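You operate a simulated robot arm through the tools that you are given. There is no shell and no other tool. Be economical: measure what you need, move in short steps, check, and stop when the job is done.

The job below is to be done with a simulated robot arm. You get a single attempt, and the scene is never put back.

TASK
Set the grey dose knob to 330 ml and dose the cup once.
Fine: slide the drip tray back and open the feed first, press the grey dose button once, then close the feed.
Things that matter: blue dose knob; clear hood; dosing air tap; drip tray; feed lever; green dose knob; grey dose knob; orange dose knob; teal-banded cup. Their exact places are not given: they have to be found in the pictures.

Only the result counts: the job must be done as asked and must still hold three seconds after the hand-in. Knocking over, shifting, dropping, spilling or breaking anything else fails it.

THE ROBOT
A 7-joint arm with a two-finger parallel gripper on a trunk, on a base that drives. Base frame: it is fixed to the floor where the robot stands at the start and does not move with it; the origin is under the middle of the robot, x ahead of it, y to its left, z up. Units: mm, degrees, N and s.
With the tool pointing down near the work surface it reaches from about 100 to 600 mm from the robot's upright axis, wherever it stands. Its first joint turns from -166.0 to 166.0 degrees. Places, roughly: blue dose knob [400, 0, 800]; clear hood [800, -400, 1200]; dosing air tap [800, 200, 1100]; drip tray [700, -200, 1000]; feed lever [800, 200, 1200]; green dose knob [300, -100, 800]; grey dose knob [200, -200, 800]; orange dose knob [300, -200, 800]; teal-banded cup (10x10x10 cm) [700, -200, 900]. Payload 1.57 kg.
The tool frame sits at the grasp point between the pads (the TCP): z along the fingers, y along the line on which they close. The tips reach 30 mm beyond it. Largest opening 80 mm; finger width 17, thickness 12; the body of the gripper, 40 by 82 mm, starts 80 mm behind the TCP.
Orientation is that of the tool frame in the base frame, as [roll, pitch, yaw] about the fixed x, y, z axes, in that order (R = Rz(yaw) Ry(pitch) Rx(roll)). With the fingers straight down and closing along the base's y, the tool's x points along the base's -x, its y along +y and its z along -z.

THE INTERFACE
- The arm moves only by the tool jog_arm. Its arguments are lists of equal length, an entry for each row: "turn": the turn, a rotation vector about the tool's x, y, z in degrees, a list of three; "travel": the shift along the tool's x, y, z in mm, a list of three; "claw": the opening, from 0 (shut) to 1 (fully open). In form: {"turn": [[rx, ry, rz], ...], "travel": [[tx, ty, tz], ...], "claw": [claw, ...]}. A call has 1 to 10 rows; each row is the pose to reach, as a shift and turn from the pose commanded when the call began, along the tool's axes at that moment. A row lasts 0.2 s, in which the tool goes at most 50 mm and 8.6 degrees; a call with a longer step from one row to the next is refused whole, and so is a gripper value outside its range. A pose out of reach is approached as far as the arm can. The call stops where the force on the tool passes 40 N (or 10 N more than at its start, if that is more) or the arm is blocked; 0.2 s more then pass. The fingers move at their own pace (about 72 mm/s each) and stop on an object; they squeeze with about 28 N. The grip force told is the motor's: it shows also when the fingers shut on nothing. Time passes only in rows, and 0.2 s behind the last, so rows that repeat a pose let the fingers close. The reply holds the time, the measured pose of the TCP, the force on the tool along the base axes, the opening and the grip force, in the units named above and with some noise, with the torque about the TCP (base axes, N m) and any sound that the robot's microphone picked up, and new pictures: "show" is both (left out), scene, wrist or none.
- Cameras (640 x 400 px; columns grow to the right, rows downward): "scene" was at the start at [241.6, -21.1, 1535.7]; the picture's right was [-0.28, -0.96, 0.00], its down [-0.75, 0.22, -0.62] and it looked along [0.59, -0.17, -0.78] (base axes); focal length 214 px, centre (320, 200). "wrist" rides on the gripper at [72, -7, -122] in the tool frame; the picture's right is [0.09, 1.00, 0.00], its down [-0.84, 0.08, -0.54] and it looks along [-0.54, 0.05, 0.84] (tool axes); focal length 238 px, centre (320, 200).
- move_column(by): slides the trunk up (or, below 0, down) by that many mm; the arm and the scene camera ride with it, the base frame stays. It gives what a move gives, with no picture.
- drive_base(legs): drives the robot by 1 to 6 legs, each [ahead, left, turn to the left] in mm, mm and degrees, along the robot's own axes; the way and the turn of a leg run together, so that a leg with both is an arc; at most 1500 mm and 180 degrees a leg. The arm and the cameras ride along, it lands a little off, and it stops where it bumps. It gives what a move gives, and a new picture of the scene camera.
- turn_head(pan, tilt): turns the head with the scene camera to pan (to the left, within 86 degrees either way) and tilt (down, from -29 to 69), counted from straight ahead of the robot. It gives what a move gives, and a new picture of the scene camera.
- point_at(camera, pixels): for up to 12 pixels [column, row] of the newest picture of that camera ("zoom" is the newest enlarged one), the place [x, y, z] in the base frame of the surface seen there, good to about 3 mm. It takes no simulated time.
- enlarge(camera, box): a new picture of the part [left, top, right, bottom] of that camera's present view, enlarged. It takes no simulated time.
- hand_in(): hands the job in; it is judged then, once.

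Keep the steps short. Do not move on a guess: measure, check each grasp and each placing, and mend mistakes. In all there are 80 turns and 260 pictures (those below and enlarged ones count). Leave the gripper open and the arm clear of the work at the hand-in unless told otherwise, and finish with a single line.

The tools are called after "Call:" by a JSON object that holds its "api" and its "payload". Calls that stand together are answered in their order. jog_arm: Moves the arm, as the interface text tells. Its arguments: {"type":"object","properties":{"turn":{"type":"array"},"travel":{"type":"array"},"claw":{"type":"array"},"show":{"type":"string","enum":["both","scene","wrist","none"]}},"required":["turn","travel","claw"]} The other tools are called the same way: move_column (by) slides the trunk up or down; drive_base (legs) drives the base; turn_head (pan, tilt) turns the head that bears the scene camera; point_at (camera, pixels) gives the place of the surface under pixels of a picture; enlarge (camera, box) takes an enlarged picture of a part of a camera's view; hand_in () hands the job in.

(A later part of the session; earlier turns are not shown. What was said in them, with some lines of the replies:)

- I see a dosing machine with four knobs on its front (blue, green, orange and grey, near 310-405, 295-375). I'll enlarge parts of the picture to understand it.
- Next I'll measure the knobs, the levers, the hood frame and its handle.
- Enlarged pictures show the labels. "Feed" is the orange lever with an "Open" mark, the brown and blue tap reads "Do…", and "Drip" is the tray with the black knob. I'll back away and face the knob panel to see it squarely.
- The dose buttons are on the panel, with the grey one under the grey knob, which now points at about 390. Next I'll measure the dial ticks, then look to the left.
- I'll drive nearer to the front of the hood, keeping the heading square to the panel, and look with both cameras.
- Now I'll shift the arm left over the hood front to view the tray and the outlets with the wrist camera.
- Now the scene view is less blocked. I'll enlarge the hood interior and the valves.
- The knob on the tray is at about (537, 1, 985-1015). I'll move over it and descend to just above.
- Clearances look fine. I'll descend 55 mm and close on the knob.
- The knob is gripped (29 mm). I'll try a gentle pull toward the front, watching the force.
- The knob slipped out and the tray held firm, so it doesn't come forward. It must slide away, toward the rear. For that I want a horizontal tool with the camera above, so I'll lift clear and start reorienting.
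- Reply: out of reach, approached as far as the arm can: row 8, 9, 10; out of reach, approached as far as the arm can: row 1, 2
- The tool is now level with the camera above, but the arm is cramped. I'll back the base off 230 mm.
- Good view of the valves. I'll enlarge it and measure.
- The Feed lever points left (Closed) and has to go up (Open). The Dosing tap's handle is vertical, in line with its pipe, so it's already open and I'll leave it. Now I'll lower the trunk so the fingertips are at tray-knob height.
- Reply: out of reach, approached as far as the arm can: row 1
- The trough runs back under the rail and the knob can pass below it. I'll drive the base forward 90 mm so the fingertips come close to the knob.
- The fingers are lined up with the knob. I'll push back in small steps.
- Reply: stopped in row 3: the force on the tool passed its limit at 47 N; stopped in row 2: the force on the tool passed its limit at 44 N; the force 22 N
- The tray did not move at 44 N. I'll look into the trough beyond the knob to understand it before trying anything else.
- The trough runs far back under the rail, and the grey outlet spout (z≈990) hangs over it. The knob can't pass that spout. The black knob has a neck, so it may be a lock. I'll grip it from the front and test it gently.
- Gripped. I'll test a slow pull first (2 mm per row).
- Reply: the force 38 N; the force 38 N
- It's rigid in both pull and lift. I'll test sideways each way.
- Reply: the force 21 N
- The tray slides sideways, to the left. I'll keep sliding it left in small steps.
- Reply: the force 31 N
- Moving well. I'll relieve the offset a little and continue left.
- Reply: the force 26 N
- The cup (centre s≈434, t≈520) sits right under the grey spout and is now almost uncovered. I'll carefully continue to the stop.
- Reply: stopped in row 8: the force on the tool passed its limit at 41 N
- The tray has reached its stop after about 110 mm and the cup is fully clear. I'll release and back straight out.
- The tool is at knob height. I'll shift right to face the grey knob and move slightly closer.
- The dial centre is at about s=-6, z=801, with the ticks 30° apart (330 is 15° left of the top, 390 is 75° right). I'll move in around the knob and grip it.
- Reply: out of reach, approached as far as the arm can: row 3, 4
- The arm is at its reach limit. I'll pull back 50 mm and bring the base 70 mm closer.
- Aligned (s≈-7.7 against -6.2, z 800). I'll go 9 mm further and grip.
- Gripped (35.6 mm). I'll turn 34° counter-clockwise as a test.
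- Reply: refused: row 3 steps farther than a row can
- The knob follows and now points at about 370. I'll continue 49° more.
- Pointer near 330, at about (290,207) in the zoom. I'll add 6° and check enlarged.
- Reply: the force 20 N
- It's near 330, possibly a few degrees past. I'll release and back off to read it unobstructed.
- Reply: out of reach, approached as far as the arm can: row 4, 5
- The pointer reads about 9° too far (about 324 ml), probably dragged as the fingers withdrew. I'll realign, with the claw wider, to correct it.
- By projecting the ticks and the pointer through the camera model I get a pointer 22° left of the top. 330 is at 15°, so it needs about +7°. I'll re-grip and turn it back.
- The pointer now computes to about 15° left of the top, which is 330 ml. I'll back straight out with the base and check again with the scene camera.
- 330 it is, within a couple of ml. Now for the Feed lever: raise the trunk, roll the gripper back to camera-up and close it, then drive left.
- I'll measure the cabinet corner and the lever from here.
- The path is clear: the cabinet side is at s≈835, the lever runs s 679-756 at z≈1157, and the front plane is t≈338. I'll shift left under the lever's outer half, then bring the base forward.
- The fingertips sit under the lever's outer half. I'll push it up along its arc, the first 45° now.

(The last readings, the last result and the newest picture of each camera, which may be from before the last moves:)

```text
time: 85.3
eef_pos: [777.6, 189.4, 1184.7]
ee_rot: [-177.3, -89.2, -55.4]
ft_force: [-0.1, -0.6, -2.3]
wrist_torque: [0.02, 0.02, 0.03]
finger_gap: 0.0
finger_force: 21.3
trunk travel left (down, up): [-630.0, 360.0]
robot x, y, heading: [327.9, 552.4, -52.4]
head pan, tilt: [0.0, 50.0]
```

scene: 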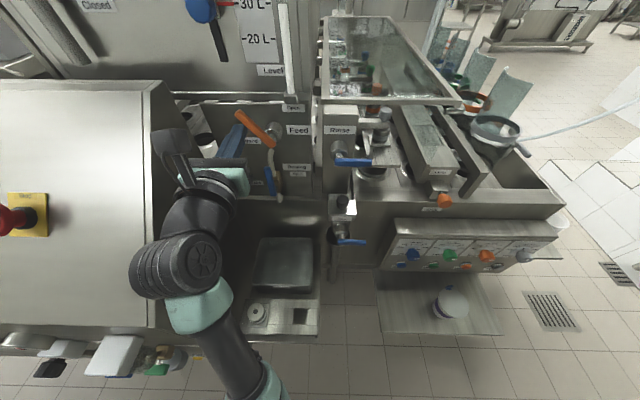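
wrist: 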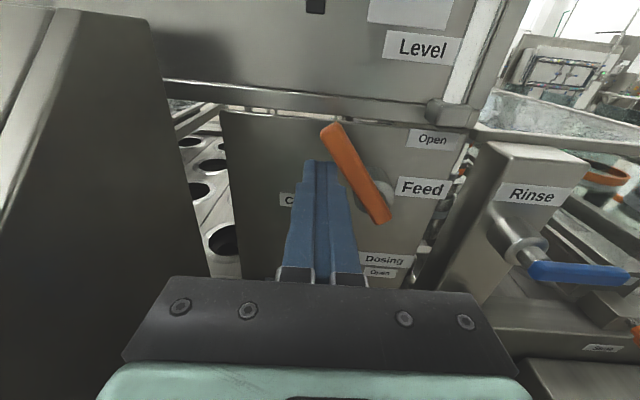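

The lever is past 45°. I'll continue to upright.

Call:
{"api": "jog_arm", "payload": {"turn": [[0, 0, 0], [0, 0, 0], [0, 0, 0], [0, 0, 0], [0, 0, 0], [0, 0, 0], [0, 0, 0]], "travel": [[7, 4, 0], [13.5, 9, 0], [19, 15, 0], [23.5, 21, 0], [27, 27, 0], [30, 33, 0], [30, 37, 0]], "claw": [0, 0, 0, 0, 0, 0, 0], "show": "both"}}

Call:
{"api": "enlarge", "payload": {"camera": "scene", "box": [200, 60, 330, 200]}}

```text
time: 87.0
eef_pos: [754.0, 168.7, 1212.5]
ee_rot: [174.5, -89.1, -46.9]
ft_force: [13.1, 9.4, -4.8]
wrist_torque: [0.21, -0.08, 0.31]
finger_gap: 0.0
finger_force: 20.9
trunk travel left (down, up): [-630.0, 360.0]
robot x, y, heading: [329.3, 547.0, -52.4]
head pan, tilt: [0.0, 50.0]
```

scene: 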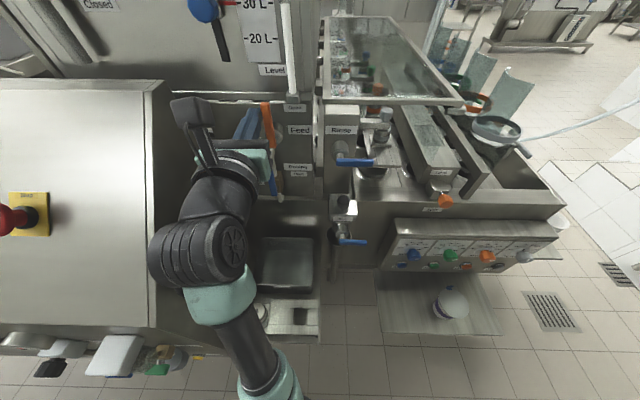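
wrist: 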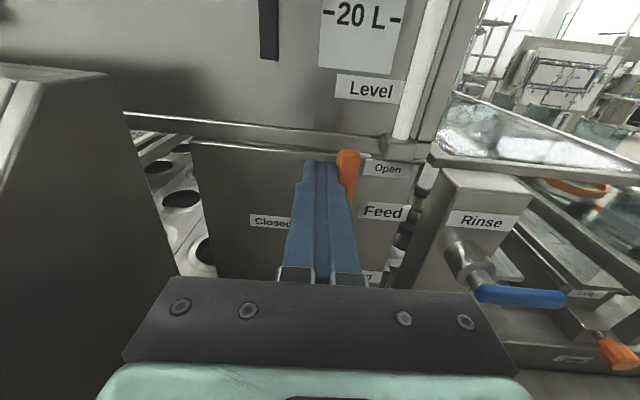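

```text
2.86 times, centred on (265, 130) of scene
```

zoom: 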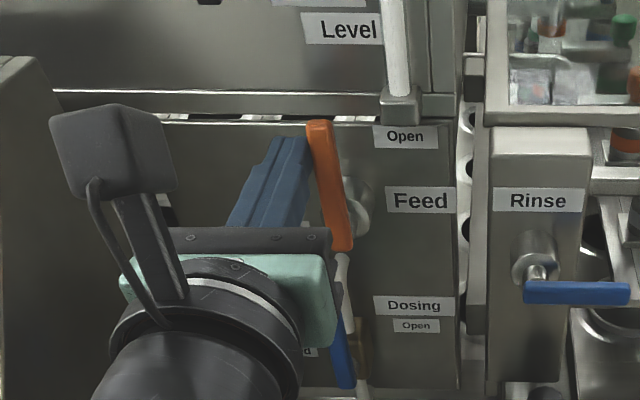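

The feed lever is upright (Open), against its stop. I'll back away and go to the grey dose button.

Call:
{"api": "jog_arm", "payload": {"turn": [[0, 0, 0], [0, 0, 0], [0, 0, 0], [0, 0, 0]], "travel": [[0, -8, 0], [0, -8, -20], [0, -8, -40], [0, 20, -50]], "claw": [0, 0, 0, 0], "show": "none"}}

Call:
{"api": "drive_base", "payload": {"legs": [[-120, 0, 0], [0, -650, 0]]}}

Call:
{"api": "move_column", "payload": {"by": -490}}

Call:
{"api": "jog_arm", "payload": {"turn": [[0, 0, 0]], "travel": [[0, 0, 0]], "claw": [0], "show": "both"}}

```text
time: 88.0
eef_pos: [699.9, 193.2, 1216.1]
ee_rot: [-174.1, -89.3, -58.9]
ft_force: [-1.9, 0.2, 0.2]
wrist_torque: [-0.02, 0.01, 0.05]
finger_gap: 0.0
finger_force: 21.2
trunk travel left (down, up): [-630.0, 360.0]
robot x, y, heading: [322.3, 548.5, -52.7]
head pan, tilt: [0.0, 50.0]
```

```text
time: 92.4
eef_pos: [117.2, -103.0, 1215.9]
ee_rot: [-175.9, -89.1, -57.0]
ft_force: [0.6, 0.3, 0.2]
wrist_torque: [0.01, -0.02, -0.02]
finger_gap: 0.0
finger_force: 21.1
trunk travel left (down, up): [-630.0, 360.0]
robot x, y, heading: [-258.3, 255.6, -52.6]
head pan, tilt: [0.0, 50.0]
```

scene: 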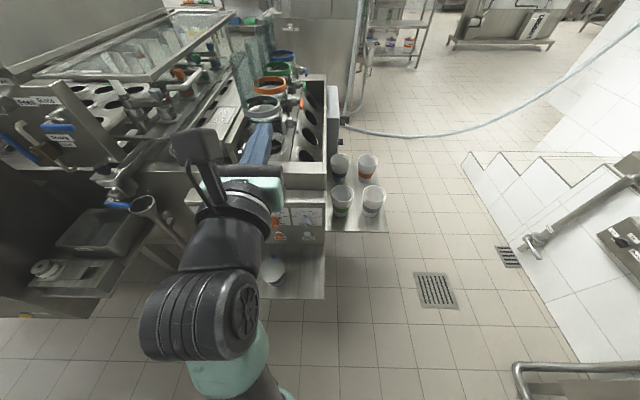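

```text
refused: -490 is not a number from -400 to 400
```

```text
time: 92.8
eef_pos: [118.0, -104.0, 1214.0]
ee_rot: [-176.2, -89.3, -56.7]
ft_force: [-0.5, -0.3, 0.9]
wrist_torque: [0.0, -0.01, -0.01]
finger_gap: 0.2
finger_force: 21.2
trunk travel left (down, up): [-630.0, 360.0]
robot x, y, heading: [-255.4, 252.0, -52.7]
head pan, tilt: [0.0, 50.0]
```

scene: 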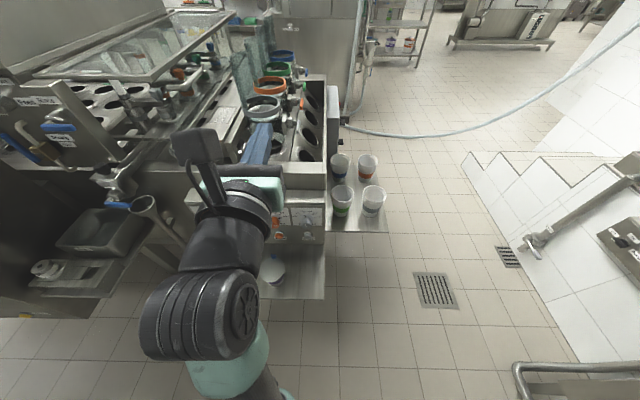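
wrist: 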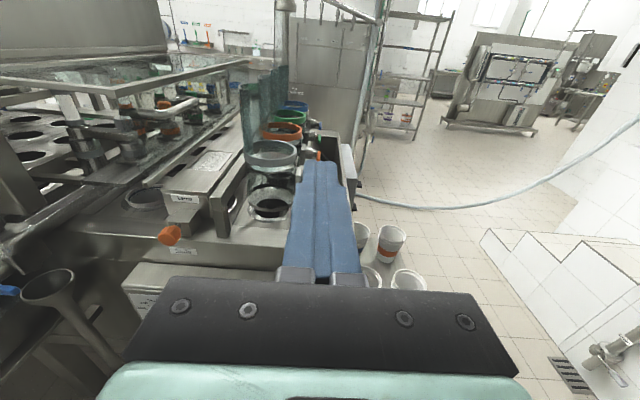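

Call:
{"api": "move_column", "payload": {"by": -400}}

Call:
{"api": "jog_arm", "payload": {"turn": [[0, 0, 0], [0, 0, 0]], "travel": [[0, 18, 0], [0, 34, 0]], "claw": [0, 0], "show": "both"}}

Call:
{"api": "enlarge", "payload": {"camera": "wrist", "box": [260, 60, 400, 290]}}

```text
time: 96.6
eef_pos: [118.4, -104.5, 813.9]
ee_rot: [-177.1, -89.2, -55.7]
ft_force: [-0.6, 0.1, 0.3]
wrist_torque: [-0.02, 0.05, 0.03]
finger_gap: 0.0
finger_force: 21.2
trunk travel left (down, up): [-230.0, 760.0]
robot x, y, heading: [-253.9, 254.4, -52.6]
head pan, tilt: [0.0, 50.0]
```

```text
time: 97.2
eef_pos: [97.2, -119.0, 815.0]
ee_rot: [-179.3, -89.2, -53.7]
ft_force: [0.2, -0.7, -0.1]
wrist_torque: [-0.02, 0.01, 0.0]
finger_gap: 0.0
finger_force: 21.3
out of reach, approached as far as the arm can: row 2
trunk travel left (down, up): [-230.0, 760.0]
robot x, y, heading: [-253.7, 252.9, -52.6]
head pan, tilt: [0.0, 50.0]
```

scene: 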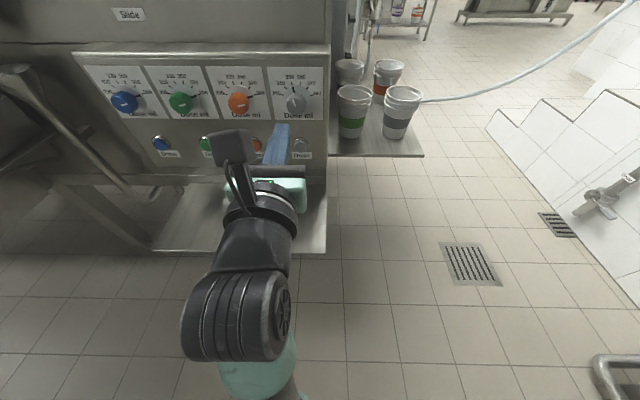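
wrist: 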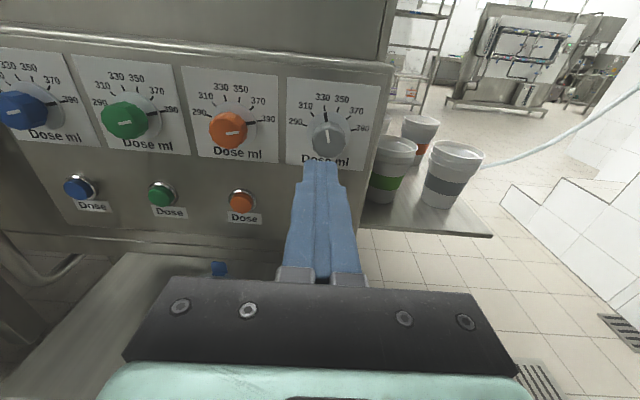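

```text
1.74 times, centred on (330, 175) of wrist
```

zoom: 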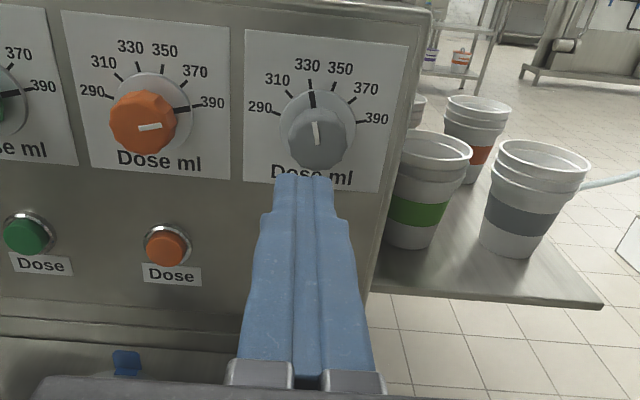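

Call:
{"api": "enlarge", "payload": {"camera": "wrist", "box": [285, 75, 385, 165]}}

Call:
{"api": "point_at", "payload": {"camera": "scene", "pixels": [[299, 146], [303, 143], [309, 156], [230, 230], [310, 245], [298, 133]]}}

Call:
{"api": "enlarge", "payload": {"camera": "scene", "box": [220, 110, 340, 260]}}

```text
4.44 times, centred on (335, 120) of wrist
```

zoom: 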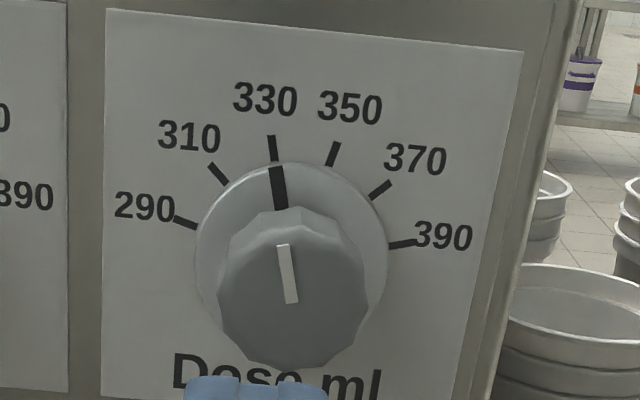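

```text
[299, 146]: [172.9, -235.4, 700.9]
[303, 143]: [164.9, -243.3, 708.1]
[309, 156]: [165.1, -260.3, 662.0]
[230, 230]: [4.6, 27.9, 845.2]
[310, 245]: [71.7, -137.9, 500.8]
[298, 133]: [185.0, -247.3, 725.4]
```

```text
2.67 times, centred on (280, 185) of scene
```

zoom: 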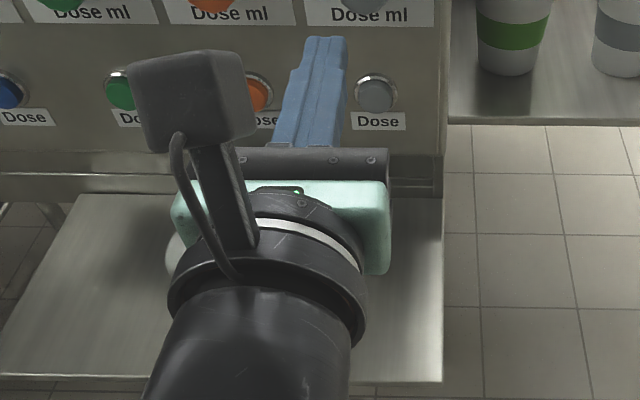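

The knob reads 330. The button face is at about (170,-238,705). I'll check the bottle height before lowering.

Call:
{"api": "point_at", "payload": {"camera": "wrist", "pixels": [[220, 268], [215, 275], [240, 200], [160, 192]]}}

Call:
{"api": "point_at", "payload": {"camera": "scene", "pixels": [[301, 145], [297, 145], [304, 146], [301, 149], [301, 141], [284, 200], [230, 205]]}}

```text
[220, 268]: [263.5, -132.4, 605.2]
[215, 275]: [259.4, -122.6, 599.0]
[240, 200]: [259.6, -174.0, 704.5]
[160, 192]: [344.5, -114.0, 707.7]
```

```text
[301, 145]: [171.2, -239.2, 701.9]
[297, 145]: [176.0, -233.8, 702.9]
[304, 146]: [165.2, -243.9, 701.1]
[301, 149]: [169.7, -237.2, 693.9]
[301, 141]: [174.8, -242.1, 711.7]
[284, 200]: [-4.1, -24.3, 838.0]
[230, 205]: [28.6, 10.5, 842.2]
```

Bottle cap tops out at z≈605, off to the side, so that's safe. The button centre is s≈-7.4, z≈703, face t≈294. I'll lower and drive up close.

Call:
{"api": "move_column", "payload": {"by": -112}}

Call:
{"api": "drive_base", "payload": {"legs": [[85, -13, 0]]}}

Call:
{"api": "jog_arm", "payload": {"turn": [[0, 0, 0]], "travel": [[0, 0, 0]], "claw": [0], "show": "wrist"}}

Call:
{"api": "enlarge", "payload": {"camera": "wrist", "box": [260, 80, 380, 230]}}

```text
time: 98.6
eef_pos: [97.4, -118.9, 702.4]
ee_rot: [-177.4, -89.1, -55.5]
ft_force: [0.9, 0.1, 0.7]
wrist_torque: [0.0, 0.0, 0.0]
finger_gap: 0.0
finger_force: 21.1
trunk travel left (down, up): [-118.0, 872.0]
robot x, y, heading: [-258.4, 253.7, -53.1]
head pan, tilt: [0.0, 50.0]
```

```text
time: 99.7
eef_pos: [139.1, -193.8, 702.9]
ee_rot: [-177.5, -89.1, -55.5]
ft_force: [-0.4, 0.3, -0.4]
wrist_torque: [0.02, 0.04, 0.0]
finger_gap: 0.2
finger_force: 21.2
trunk travel left (down, up): [-118.0, 872.0]
robot x, y, heading: [-215.3, 176.1, -52.9]
head pan, tilt: [0.0, 50.0]
```

scene: 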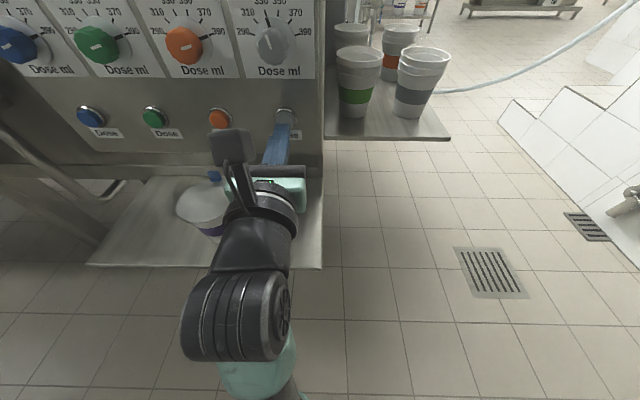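

```text
time: 100.1
eef_pos: [137.8, -194.9, 703.2]
ee_rot: [-178.2, -89.2, -54.6]
ft_force: [1.1, 0.3, 0.4]
wrist_torque: [-0.01, -0.03, 0.02]
finger_gap: 0.0
finger_force: 21.6
trunk travel left (down, up): [-118.0, 872.0]
robot x, y, heading: [-215.5, 175.1, -52.6]
head pan, tilt: [0.0, 50.0]
```

wrist: 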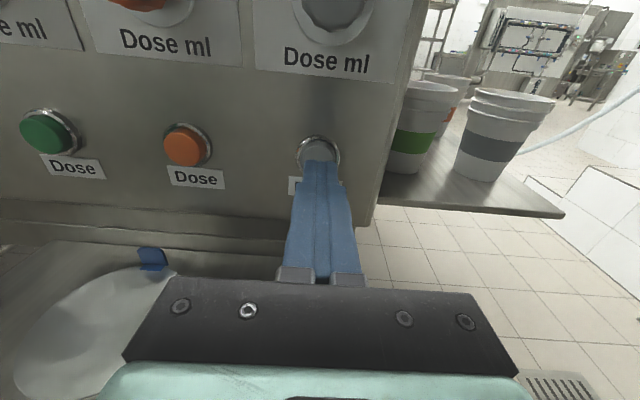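

```text
2.67 times, centred on (320, 155) of wrist
```

zoom: 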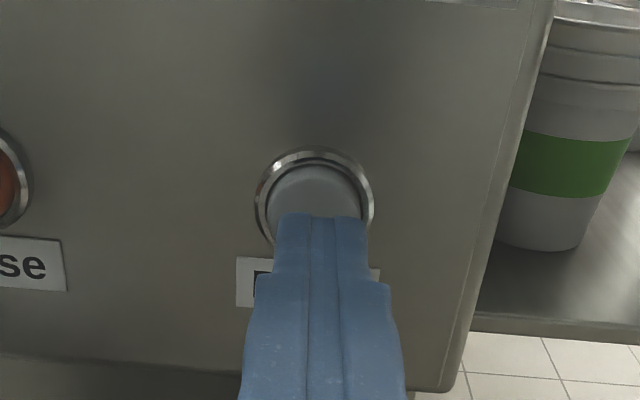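

The tip is aligned with the button, about 25 mm in front of it. I'll press in with small steps.

Call:
{"api": "jog_arm", "payload": {"turn": [[0, 0, 0], [0, 0, 0], [0, 0, 0], [0, 0, 0], [0, 0, 0], [0, 0, 0], [0, 0, 0], [0, 0, 0], [0, 0, 0]], "travel": [[0, 0, 10], [0, 0, 18], [0, 0, 22], [0, 0, 24.5], [0, 0, 27], [0, 0, 29], [0, 0, 31], [0, 0, 33], [0, 0, 35]], "claw": [0, 0, 0, 0, 0, 0, 0, 0, 0], "show": "both"}}

```text
time: 102.0
eef_pos: [157.2, -217.6, 702.9]
ee_rot: [-173.9, -89.2, -59.5]
ft_force: [-12.4, 12.8, -2.9]
wrist_torque: [0.01, -0.02, -0.13]
finger_gap: 0.0
finger_force: 21.5
trunk travel left (down, up): [-118.0, 872.0]
robot x, y, heading: [-216.9, 178.7, -52.6]
head pan, tilt: [0.0, 50.0]
heard: click
stopped in row 9: the force on the tool passed its limit at 44 N (the readings are from after the stop); the commanded pose is now the measured one
```

scene: 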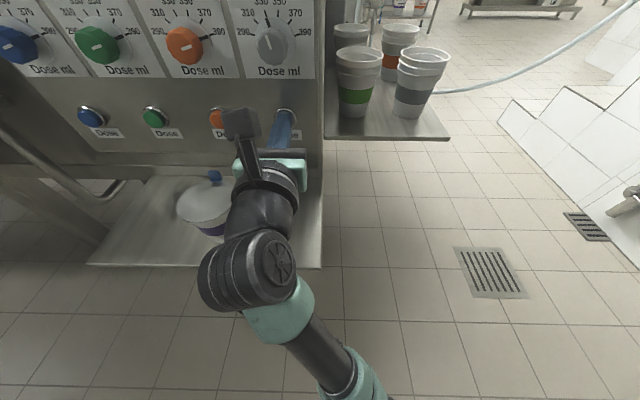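
wrist: 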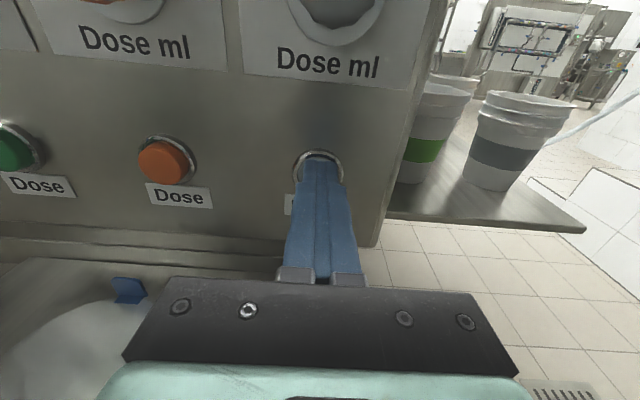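

A click was heard. I'll back off and listen for the dose.

Call:
{"api": "jog_arm", "payload": {"turn": [[0, 0, 0], [0, 0, 0], [0, 0, 0], [0, 0, 0], [0, 0, 0], [0, 0, 0], [0, 0, 0], [0, 0, 0], [0, 0, 0], [0, 0, 0]], "travel": [[0, 0, -10], [0, 0, -25], [0, 0, -30], [0, 0, -30], [0, 0, -30], [0, 0, -30], [0, 0, -30], [0, 0, -30], [0, 0, -30], [0, 0, -30]], "claw": [0, 0, 0, 0, 0, 0, 0, 0, 0, 0], "show": "wrist"}}

Call:
{"api": "drive_base", "payload": {"legs": [[-100, 0, 0]]}}

Call:
{"api": "move_column", "payload": {"by": 400}}

```text
time: 104.2
eef_pos: [141.2, -196.5, 702.3]
ee_rot: [-176.2, -89.1, -57.0]
ft_force: [0.3, -0.1, 0.1]
wrist_torque: [0.0, 0.01, 0.01]
finger_gap: 0.0
finger_force: 20.9
trunk travel left (down, up): [-118.0, 872.0]
robot x, y, heading: [-215.4, 178.8, -52.4]
head pan, tilt: [0.0, 50.0]
```

wrist: 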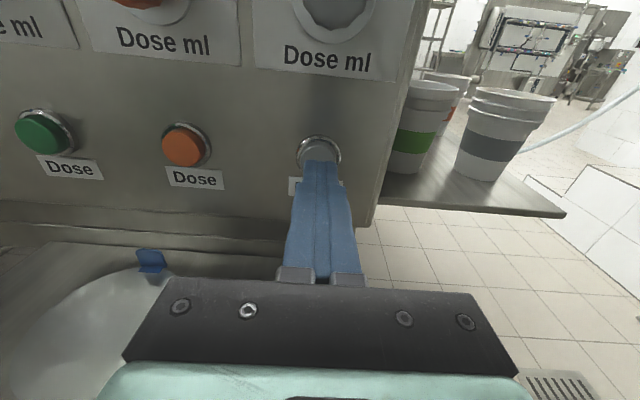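

```text
time: 105.4
eef_pos: [79.0, -115.3, 701.1]
ee_rot: [-175.7, -89.1, -57.3]
ft_force: [0.0, -0.6, 0.1]
wrist_torque: [0.0, 0.01, -0.01]
finger_gap: 0.1
finger_force: 21.5
trunk travel left (down, up): [-118.0, 872.0]
robot x, y, heading: [-274.7, 257.1, -52.7]
head pan, tilt: [0.0, 50.0]
```

scene: 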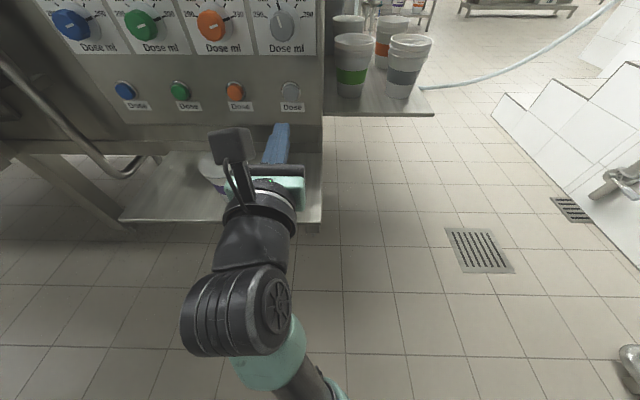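

```text
time: 109.2
eef_pos: [80.4, -117.3, 1101.6]
ee_rot: [-175.9, -89.1, -57.3]
ft_force: [-0.1, 0.1, -0.4]
wrist_torque: [0.03, 0.0, 0.01]
finger_gap: 0.1
finger_force: 21.3
trunk travel left (down, up): [-518.0, 472.0]
robot x, y, heading: [-275.9, 258.5, -52.7]
head pan, tilt: [0.0, 50.0]
```

Before closing the feed I want to see whether the cup received its dose, so I'll drive left for a view.

Call:
{"api": "drive_base", "payload": {"legs": [[0, 520, 0]]}}

Call:
{"api": "jog_arm", "payload": {"turn": [[0, 0, 0]], "travel": [[0, 0, 0]], "claw": [0], "show": "wrist"}}

Call:
{"api": "enlarge", "payload": {"camera": "scene", "box": [300, 60, 420, 180]}}

Call:
{"api": "enlarge", "payload": {"camera": "wrist", "box": [280, 80, 440, 240]}}

```text
time: 112.3
eef_pos: [493.1, 199.2, 1101.8]
ee_rot: [-176.8, -89.1, -56.5]
ft_force: [0.7, 0.5, 0.2]
wrist_torque: [0.01, 0.02, 0.0]
finger_gap: 0.1
finger_force: 21.6
trunk travel left (down, up): [-518.0, 472.0]
robot x, y, heading: [141.9, 573.3, -52.7]
head pan, tilt: [0.0, 50.0]
```

scene: 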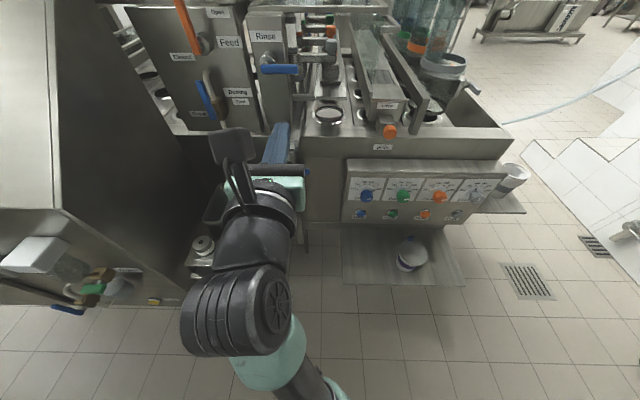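

```text
time: 112.7
eef_pos: [491.3, 198.6, 1102.1]
ee_rot: [-176.3, -89.1, -57.1]
ft_force: [-0.7, 0.3, -0.6]
wrist_torque: [0.03, 0.0, -0.02]
finger_gap: 0.2
finger_force: 21.1
trunk travel left (down, up): [-518.0, 472.0]
robot x, y, heading: [136.0, 570.7, -52.9]
head pan, tilt: [0.0, 50.0]
```

wrist: 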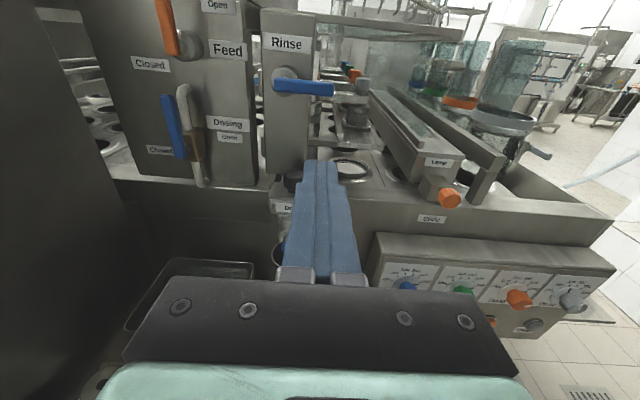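

```text
3.33 times, centred on (360, 120) of scene
```

zoom: 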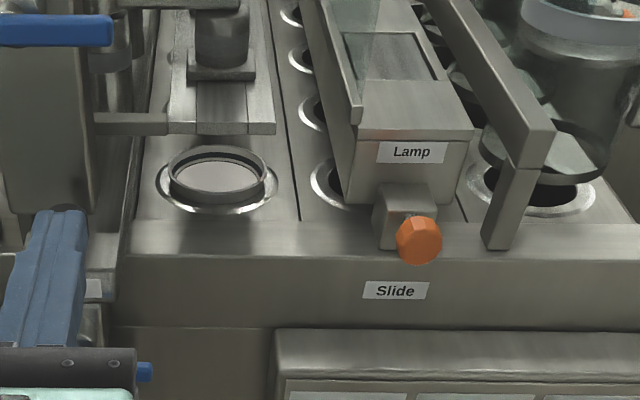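

```text
2.50 times, centred on (360, 160) of wrist
```

zoom: 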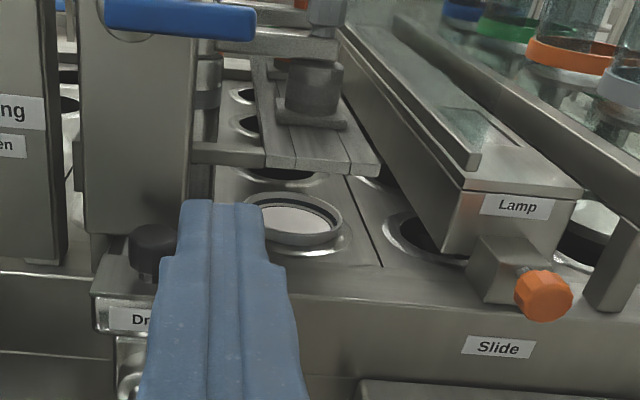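

The cup now holds white liquid, so the dose went in. Next I'll close the feed, first positioning to the right of the upright lever.

Call:
{"api": "move_column", "payload": {"by": 104}}

Call:
{"api": "drive_base", "payload": {"legs": [[0, 135, 0], [115, 0, 0]]}}

Call:
{"api": "jog_arm", "payload": {"turn": [[0, 0, 0]], "travel": [[0, 0, 10]], "claw": [0], "show": "wrist"}}

Call:
{"api": "point_at", "payload": {"camera": "scene", "pixels": [[270, 115], [275, 128]]}}

```text
time: 114.0
eef_pos: [491.8, 198.0, 1206.3]
ee_rot: [-175.5, -89.2, -57.7]
ft_force: [0.5, 0.1, 0.0]
wrist_torque: [0.01, 0.0, 0.0]
finger_gap: 0.0
finger_force: 21.1
trunk travel left (down, up): [-622.0, 368.0]
robot x, y, heading: [135.1, 569.7, -53.0]
head pan, tilt: [0.0, 50.0]
```

```text
time: 116.2
eef_pos: [670.2, 189.7, 1206.4]
ee_rot: [-176.1, -89.0, -57.1]
ft_force: [-0.2, 0.2, -0.8]
wrist_torque: [0.0, 0.0, 0.01]
finger_gap: 0.0
finger_force: 21.0
trunk travel left (down, up): [-622.0, 368.0]
robot x, y, heading: [316.9, 565.6, -52.6]
head pan, tilt: [0.0, 50.0]
```

scene: 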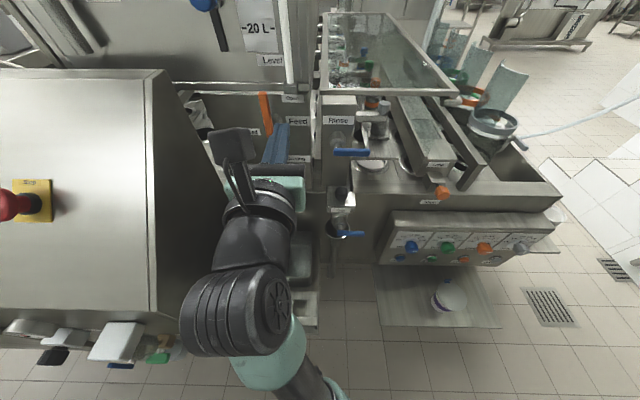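

```text
time: 116.5
eef_pos: [676.5, 182.6, 1206.3]
ee_rot: [-175.0, -89.1, -58.2]
ft_force: [0.2, 0.0, 0.1]
wrist_torque: [0.01, -0.01, -0.01]
finger_gap: 0.1
finger_force: 21.5
trunk travel left (down, up): [-622.0, 368.0]
robot x, y, heading: [312.1, 560.6, -52.9]
head pan, tilt: [0.0, 50.0]
```

wrist: 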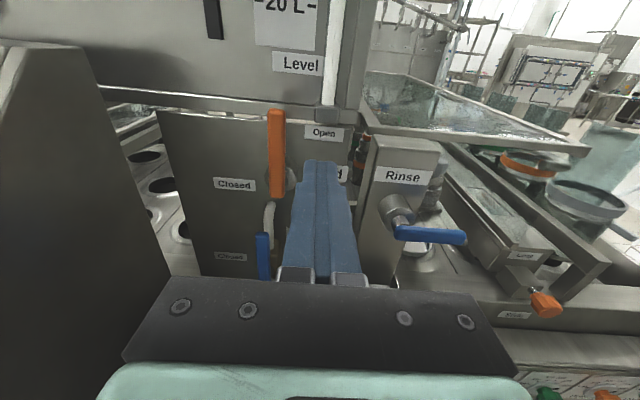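

```text
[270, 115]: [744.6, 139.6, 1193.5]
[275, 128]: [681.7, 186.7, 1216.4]
```

Call:
{"api": "point_at", "payload": {"camera": "wrist", "pixels": [[325, 113], [322, 105], [335, 112], [277, 190], [277, 120]]}}

```text
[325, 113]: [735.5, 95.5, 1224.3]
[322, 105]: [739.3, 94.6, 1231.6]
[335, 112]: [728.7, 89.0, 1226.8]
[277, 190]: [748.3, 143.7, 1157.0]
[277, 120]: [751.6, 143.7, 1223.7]
```

The bracket front is at t≈366 and my tip will stop at 346, so it's clear. I'll advance beside the lever and start pushing it left.

Call:
{"api": "jog_arm", "payload": {"turn": [[0, 0, 0], [0, 0, 0], [0, 0, 0], [0, 0, 0], [0, 0, 0], [0, 0, 0], [0, 0, 0]], "travel": [[0, 0, 20], [0, 0, 40], [0, 0, 55], [0, -9, 55], [3, -16, 55], [5, -23, 55], [5, -30, 55]], "claw": [0, 0, 0, 0, 0, 0, 0], "show": "wrist"}}

```text
time: 118.2
eef_pos: [731.5, 155.8, 1210.7]
ee_rot: [-177.7, -89.2, -55.7]
ft_force: [-0.8, -2.4, 2.2]
wrist_torque: [-0.06, -0.09, -0.11]
finger_gap: 0.0
finger_force: 20.9
out of reach, approached as far as the arm can: row 3
trunk travel left (down, up): [-622.0, 368.0]
robot x, y, heading: [312.3, 561.6, -52.5]
head pan, tilt: [0.0, 50.0]
5 turns are left
```

wrist: 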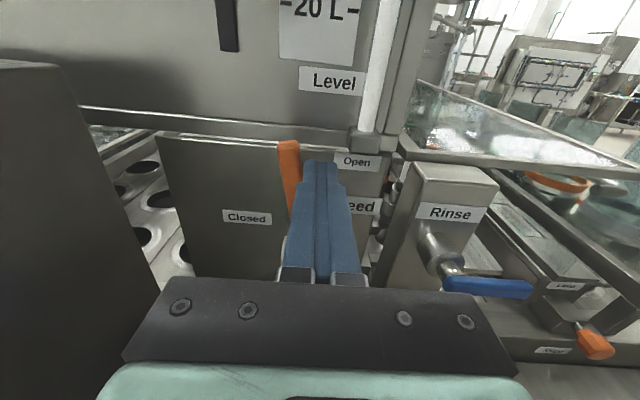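

Lever moving. With few turns left, I'll complete the arc in one go.

Call:
{"api": "jog_arm", "payload": {"turn": [[0, 0, 0], [0, 0, 0], [0, 0, 0], [0, 0, 0], [0, 0, 0], [0, 0, 0], [0, 0, 0], [0, 0, 0], [0, 0, 0], [0, 0, 0]], "travel": [[0.6, -8.7, 0], [-1, -15.5, 0], [-3.3, -22.4, 0], [-7, -29, 0], [-11.7, -34.8, 0], [-17, -40, 0], [-22.7, -44.6, 0], [-29, -48.5, 0], [-36, -51, 0], [-42, -51, 0]], "claw": [0, 0, 0, 0, 0, 0, 0, 0, 0, 0], "show": "both"}}

Call:
{"api": "enlarge", "payload": {"camera": "wrist", "box": [220, 60, 440, 240]}}

```text
time: 120.3
eef_pos: [773.4, 187.6, 1171.9]
ee_rot: [-168.5, -89.6, -64.6]
ft_force: [4.7, -1.4, 10.8]
wrist_torque: [-0.24, -0.21, 0.1]
finger_gap: 0.1
finger_force: 21.2
trunk travel left (down, up): [-622.0, 368.0]
robot x, y, heading: [316.8, 563.6, -52.6]
head pan, tilt: [0.0, 50.0]
```

scene: 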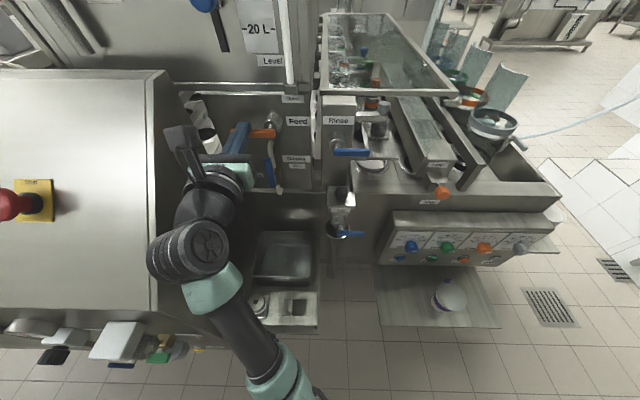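
wrist: 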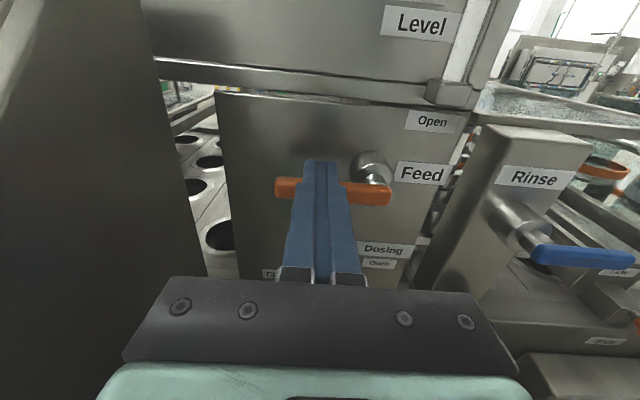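

```text
2.22 times, centred on (330, 150) of wrist
4 turns are left
```

zoom: 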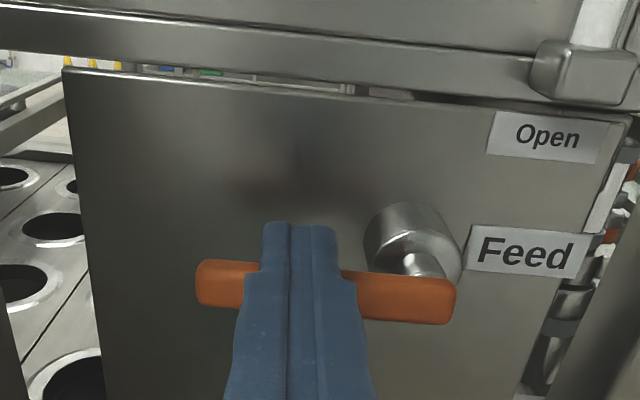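

The lever is horizontal at Closed. I'll nudge it down to seat it, lift off, back away and open the gripper.

Call:
{"api": "jog_arm", "payload": {"turn": [[0, 0, 0], [0, 0, 0]], "travel": [[-1.5, 0, 0], [-2, 0, 0]], "claw": [0, 0], "show": "none"}}

Call:
{"api": "jog_arm", "payload": {"turn": [[0, 0, 0], [0, 0, 0], [0, 0, 0], [0, 0, 0], [0, 0, 0]], "travel": [[8, 0, 0], [16, 0, 0], [16, 0, -25], [16, 5, -50], [16, 10, -60]], "claw": [0, 0, 0, 0, 0], "show": "none"}}

Call:
{"api": "drive_base", "payload": {"legs": [[-150, 0, 0]]}}

Call:
{"api": "jog_arm", "payload": {"turn": [[0, 0, 0], [0, 0, 0], [0, 0, 0]], "travel": [[0, 0, 0], [0, 0, 0], [0, 0, 0]], "claw": [1, 1, 1], "show": "wrist"}}

Call:
{"api": "enlarge", "payload": {"camera": "scene", "box": [180, 50, 400, 220]}}

```text
time: 121.0
eef_pos: [773.1, 189.7, 1171.2]
ee_rot: [-152.5, -89.8, -80.5]
ft_force: [8.4, -3.9, 22.9]
wrist_torque: [-0.48, -0.42, 0.04]
finger_gap: 0.0
finger_force: 20.9
trunk travel left (down, up): [-622.0, 368.0]
robot x, y, heading: [312.5, 564.2, -52.9]
head pan, tilt: [0.0, 50.0]
```

```text
time: 122.2
eef_pos: [728.8, 227.6, 1182.5]
ee_rot: [-176.1, -89.2, -57.3]
ft_force: [-0.2, 0.2, -0.3]
wrist_torque: [-0.01, 0.02, 0.02]
finger_gap: 0.2
finger_force: 21.2
trunk travel left (down, up): [-622.0, 368.0]
robot x, y, heading: [314.7, 564.0, -52.6]
head pan, tilt: [0.0, 50.0]
```

```text
time: 123.5
eef_pos: [636.5, 346.1, 1182.3]
ee_rot: [-175.6, -89.2, -57.7]
ft_force: [0.7, -0.4, 0.8]
wrist_torque: [0.01, 0.04, 0.0]
finger_gap: 0.0
finger_force: 21.3
trunk travel left (down, up): [-622.0, 368.0]
robot x, y, heading: [224.6, 686.4, -52.8]
head pan, tilt: [0.0, 50.0]
```

scene: 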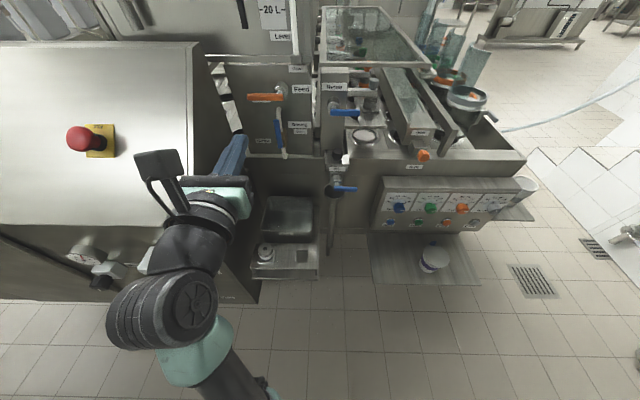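

```text
time: 124.3
eef_pos: [637.9, 347.1, 1183.0]
ee_rot: [-175.8, -89.2, -57.5]
ft_force: [-0.6, 0.3, -0.4]
wrist_torque: [0.0, 0.01, -0.01]
finger_gap: 80.1
finger_force: 0.2
trunk travel left (down, up): [-622.0, 368.0]
robot x, y, heading: [225.7, 680.2, -52.6]
head pan, tilt: [0.0, 50.0]
```

wrist: 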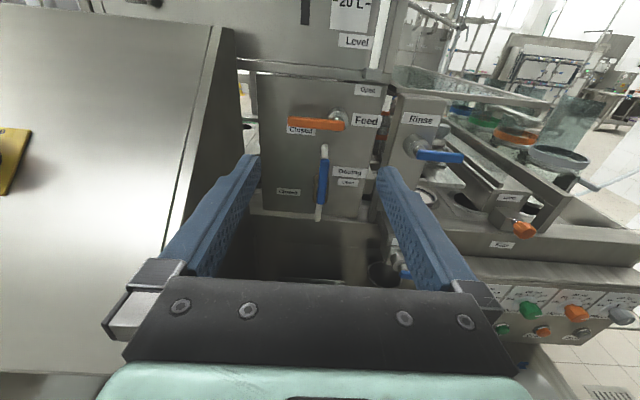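

```text
2.35 times, centred on (290, 135) of scene
3 turns are left
```

zoom: 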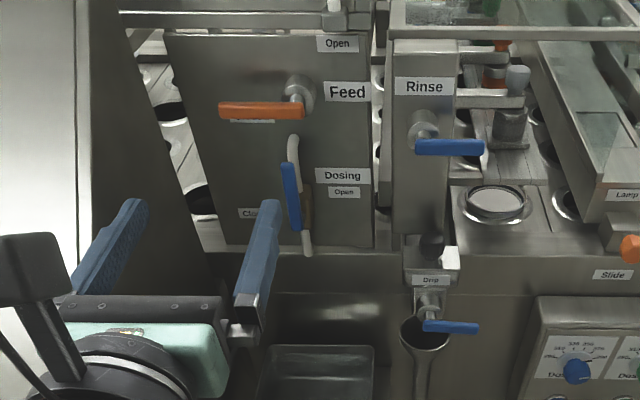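

The feed is closed, the tray is back, the cup is filled, and the arm is clear with the gripper open. I'm handing in.

Call:
{"api": "hand_in", "payload": {}}

```text
The job is handed in.
```

Done: the grey dose knob is at about 330 ml, the drip tray is slid back, the grey button was pressed once and clicked, white liquid is in the cup, and the feed is closed again.
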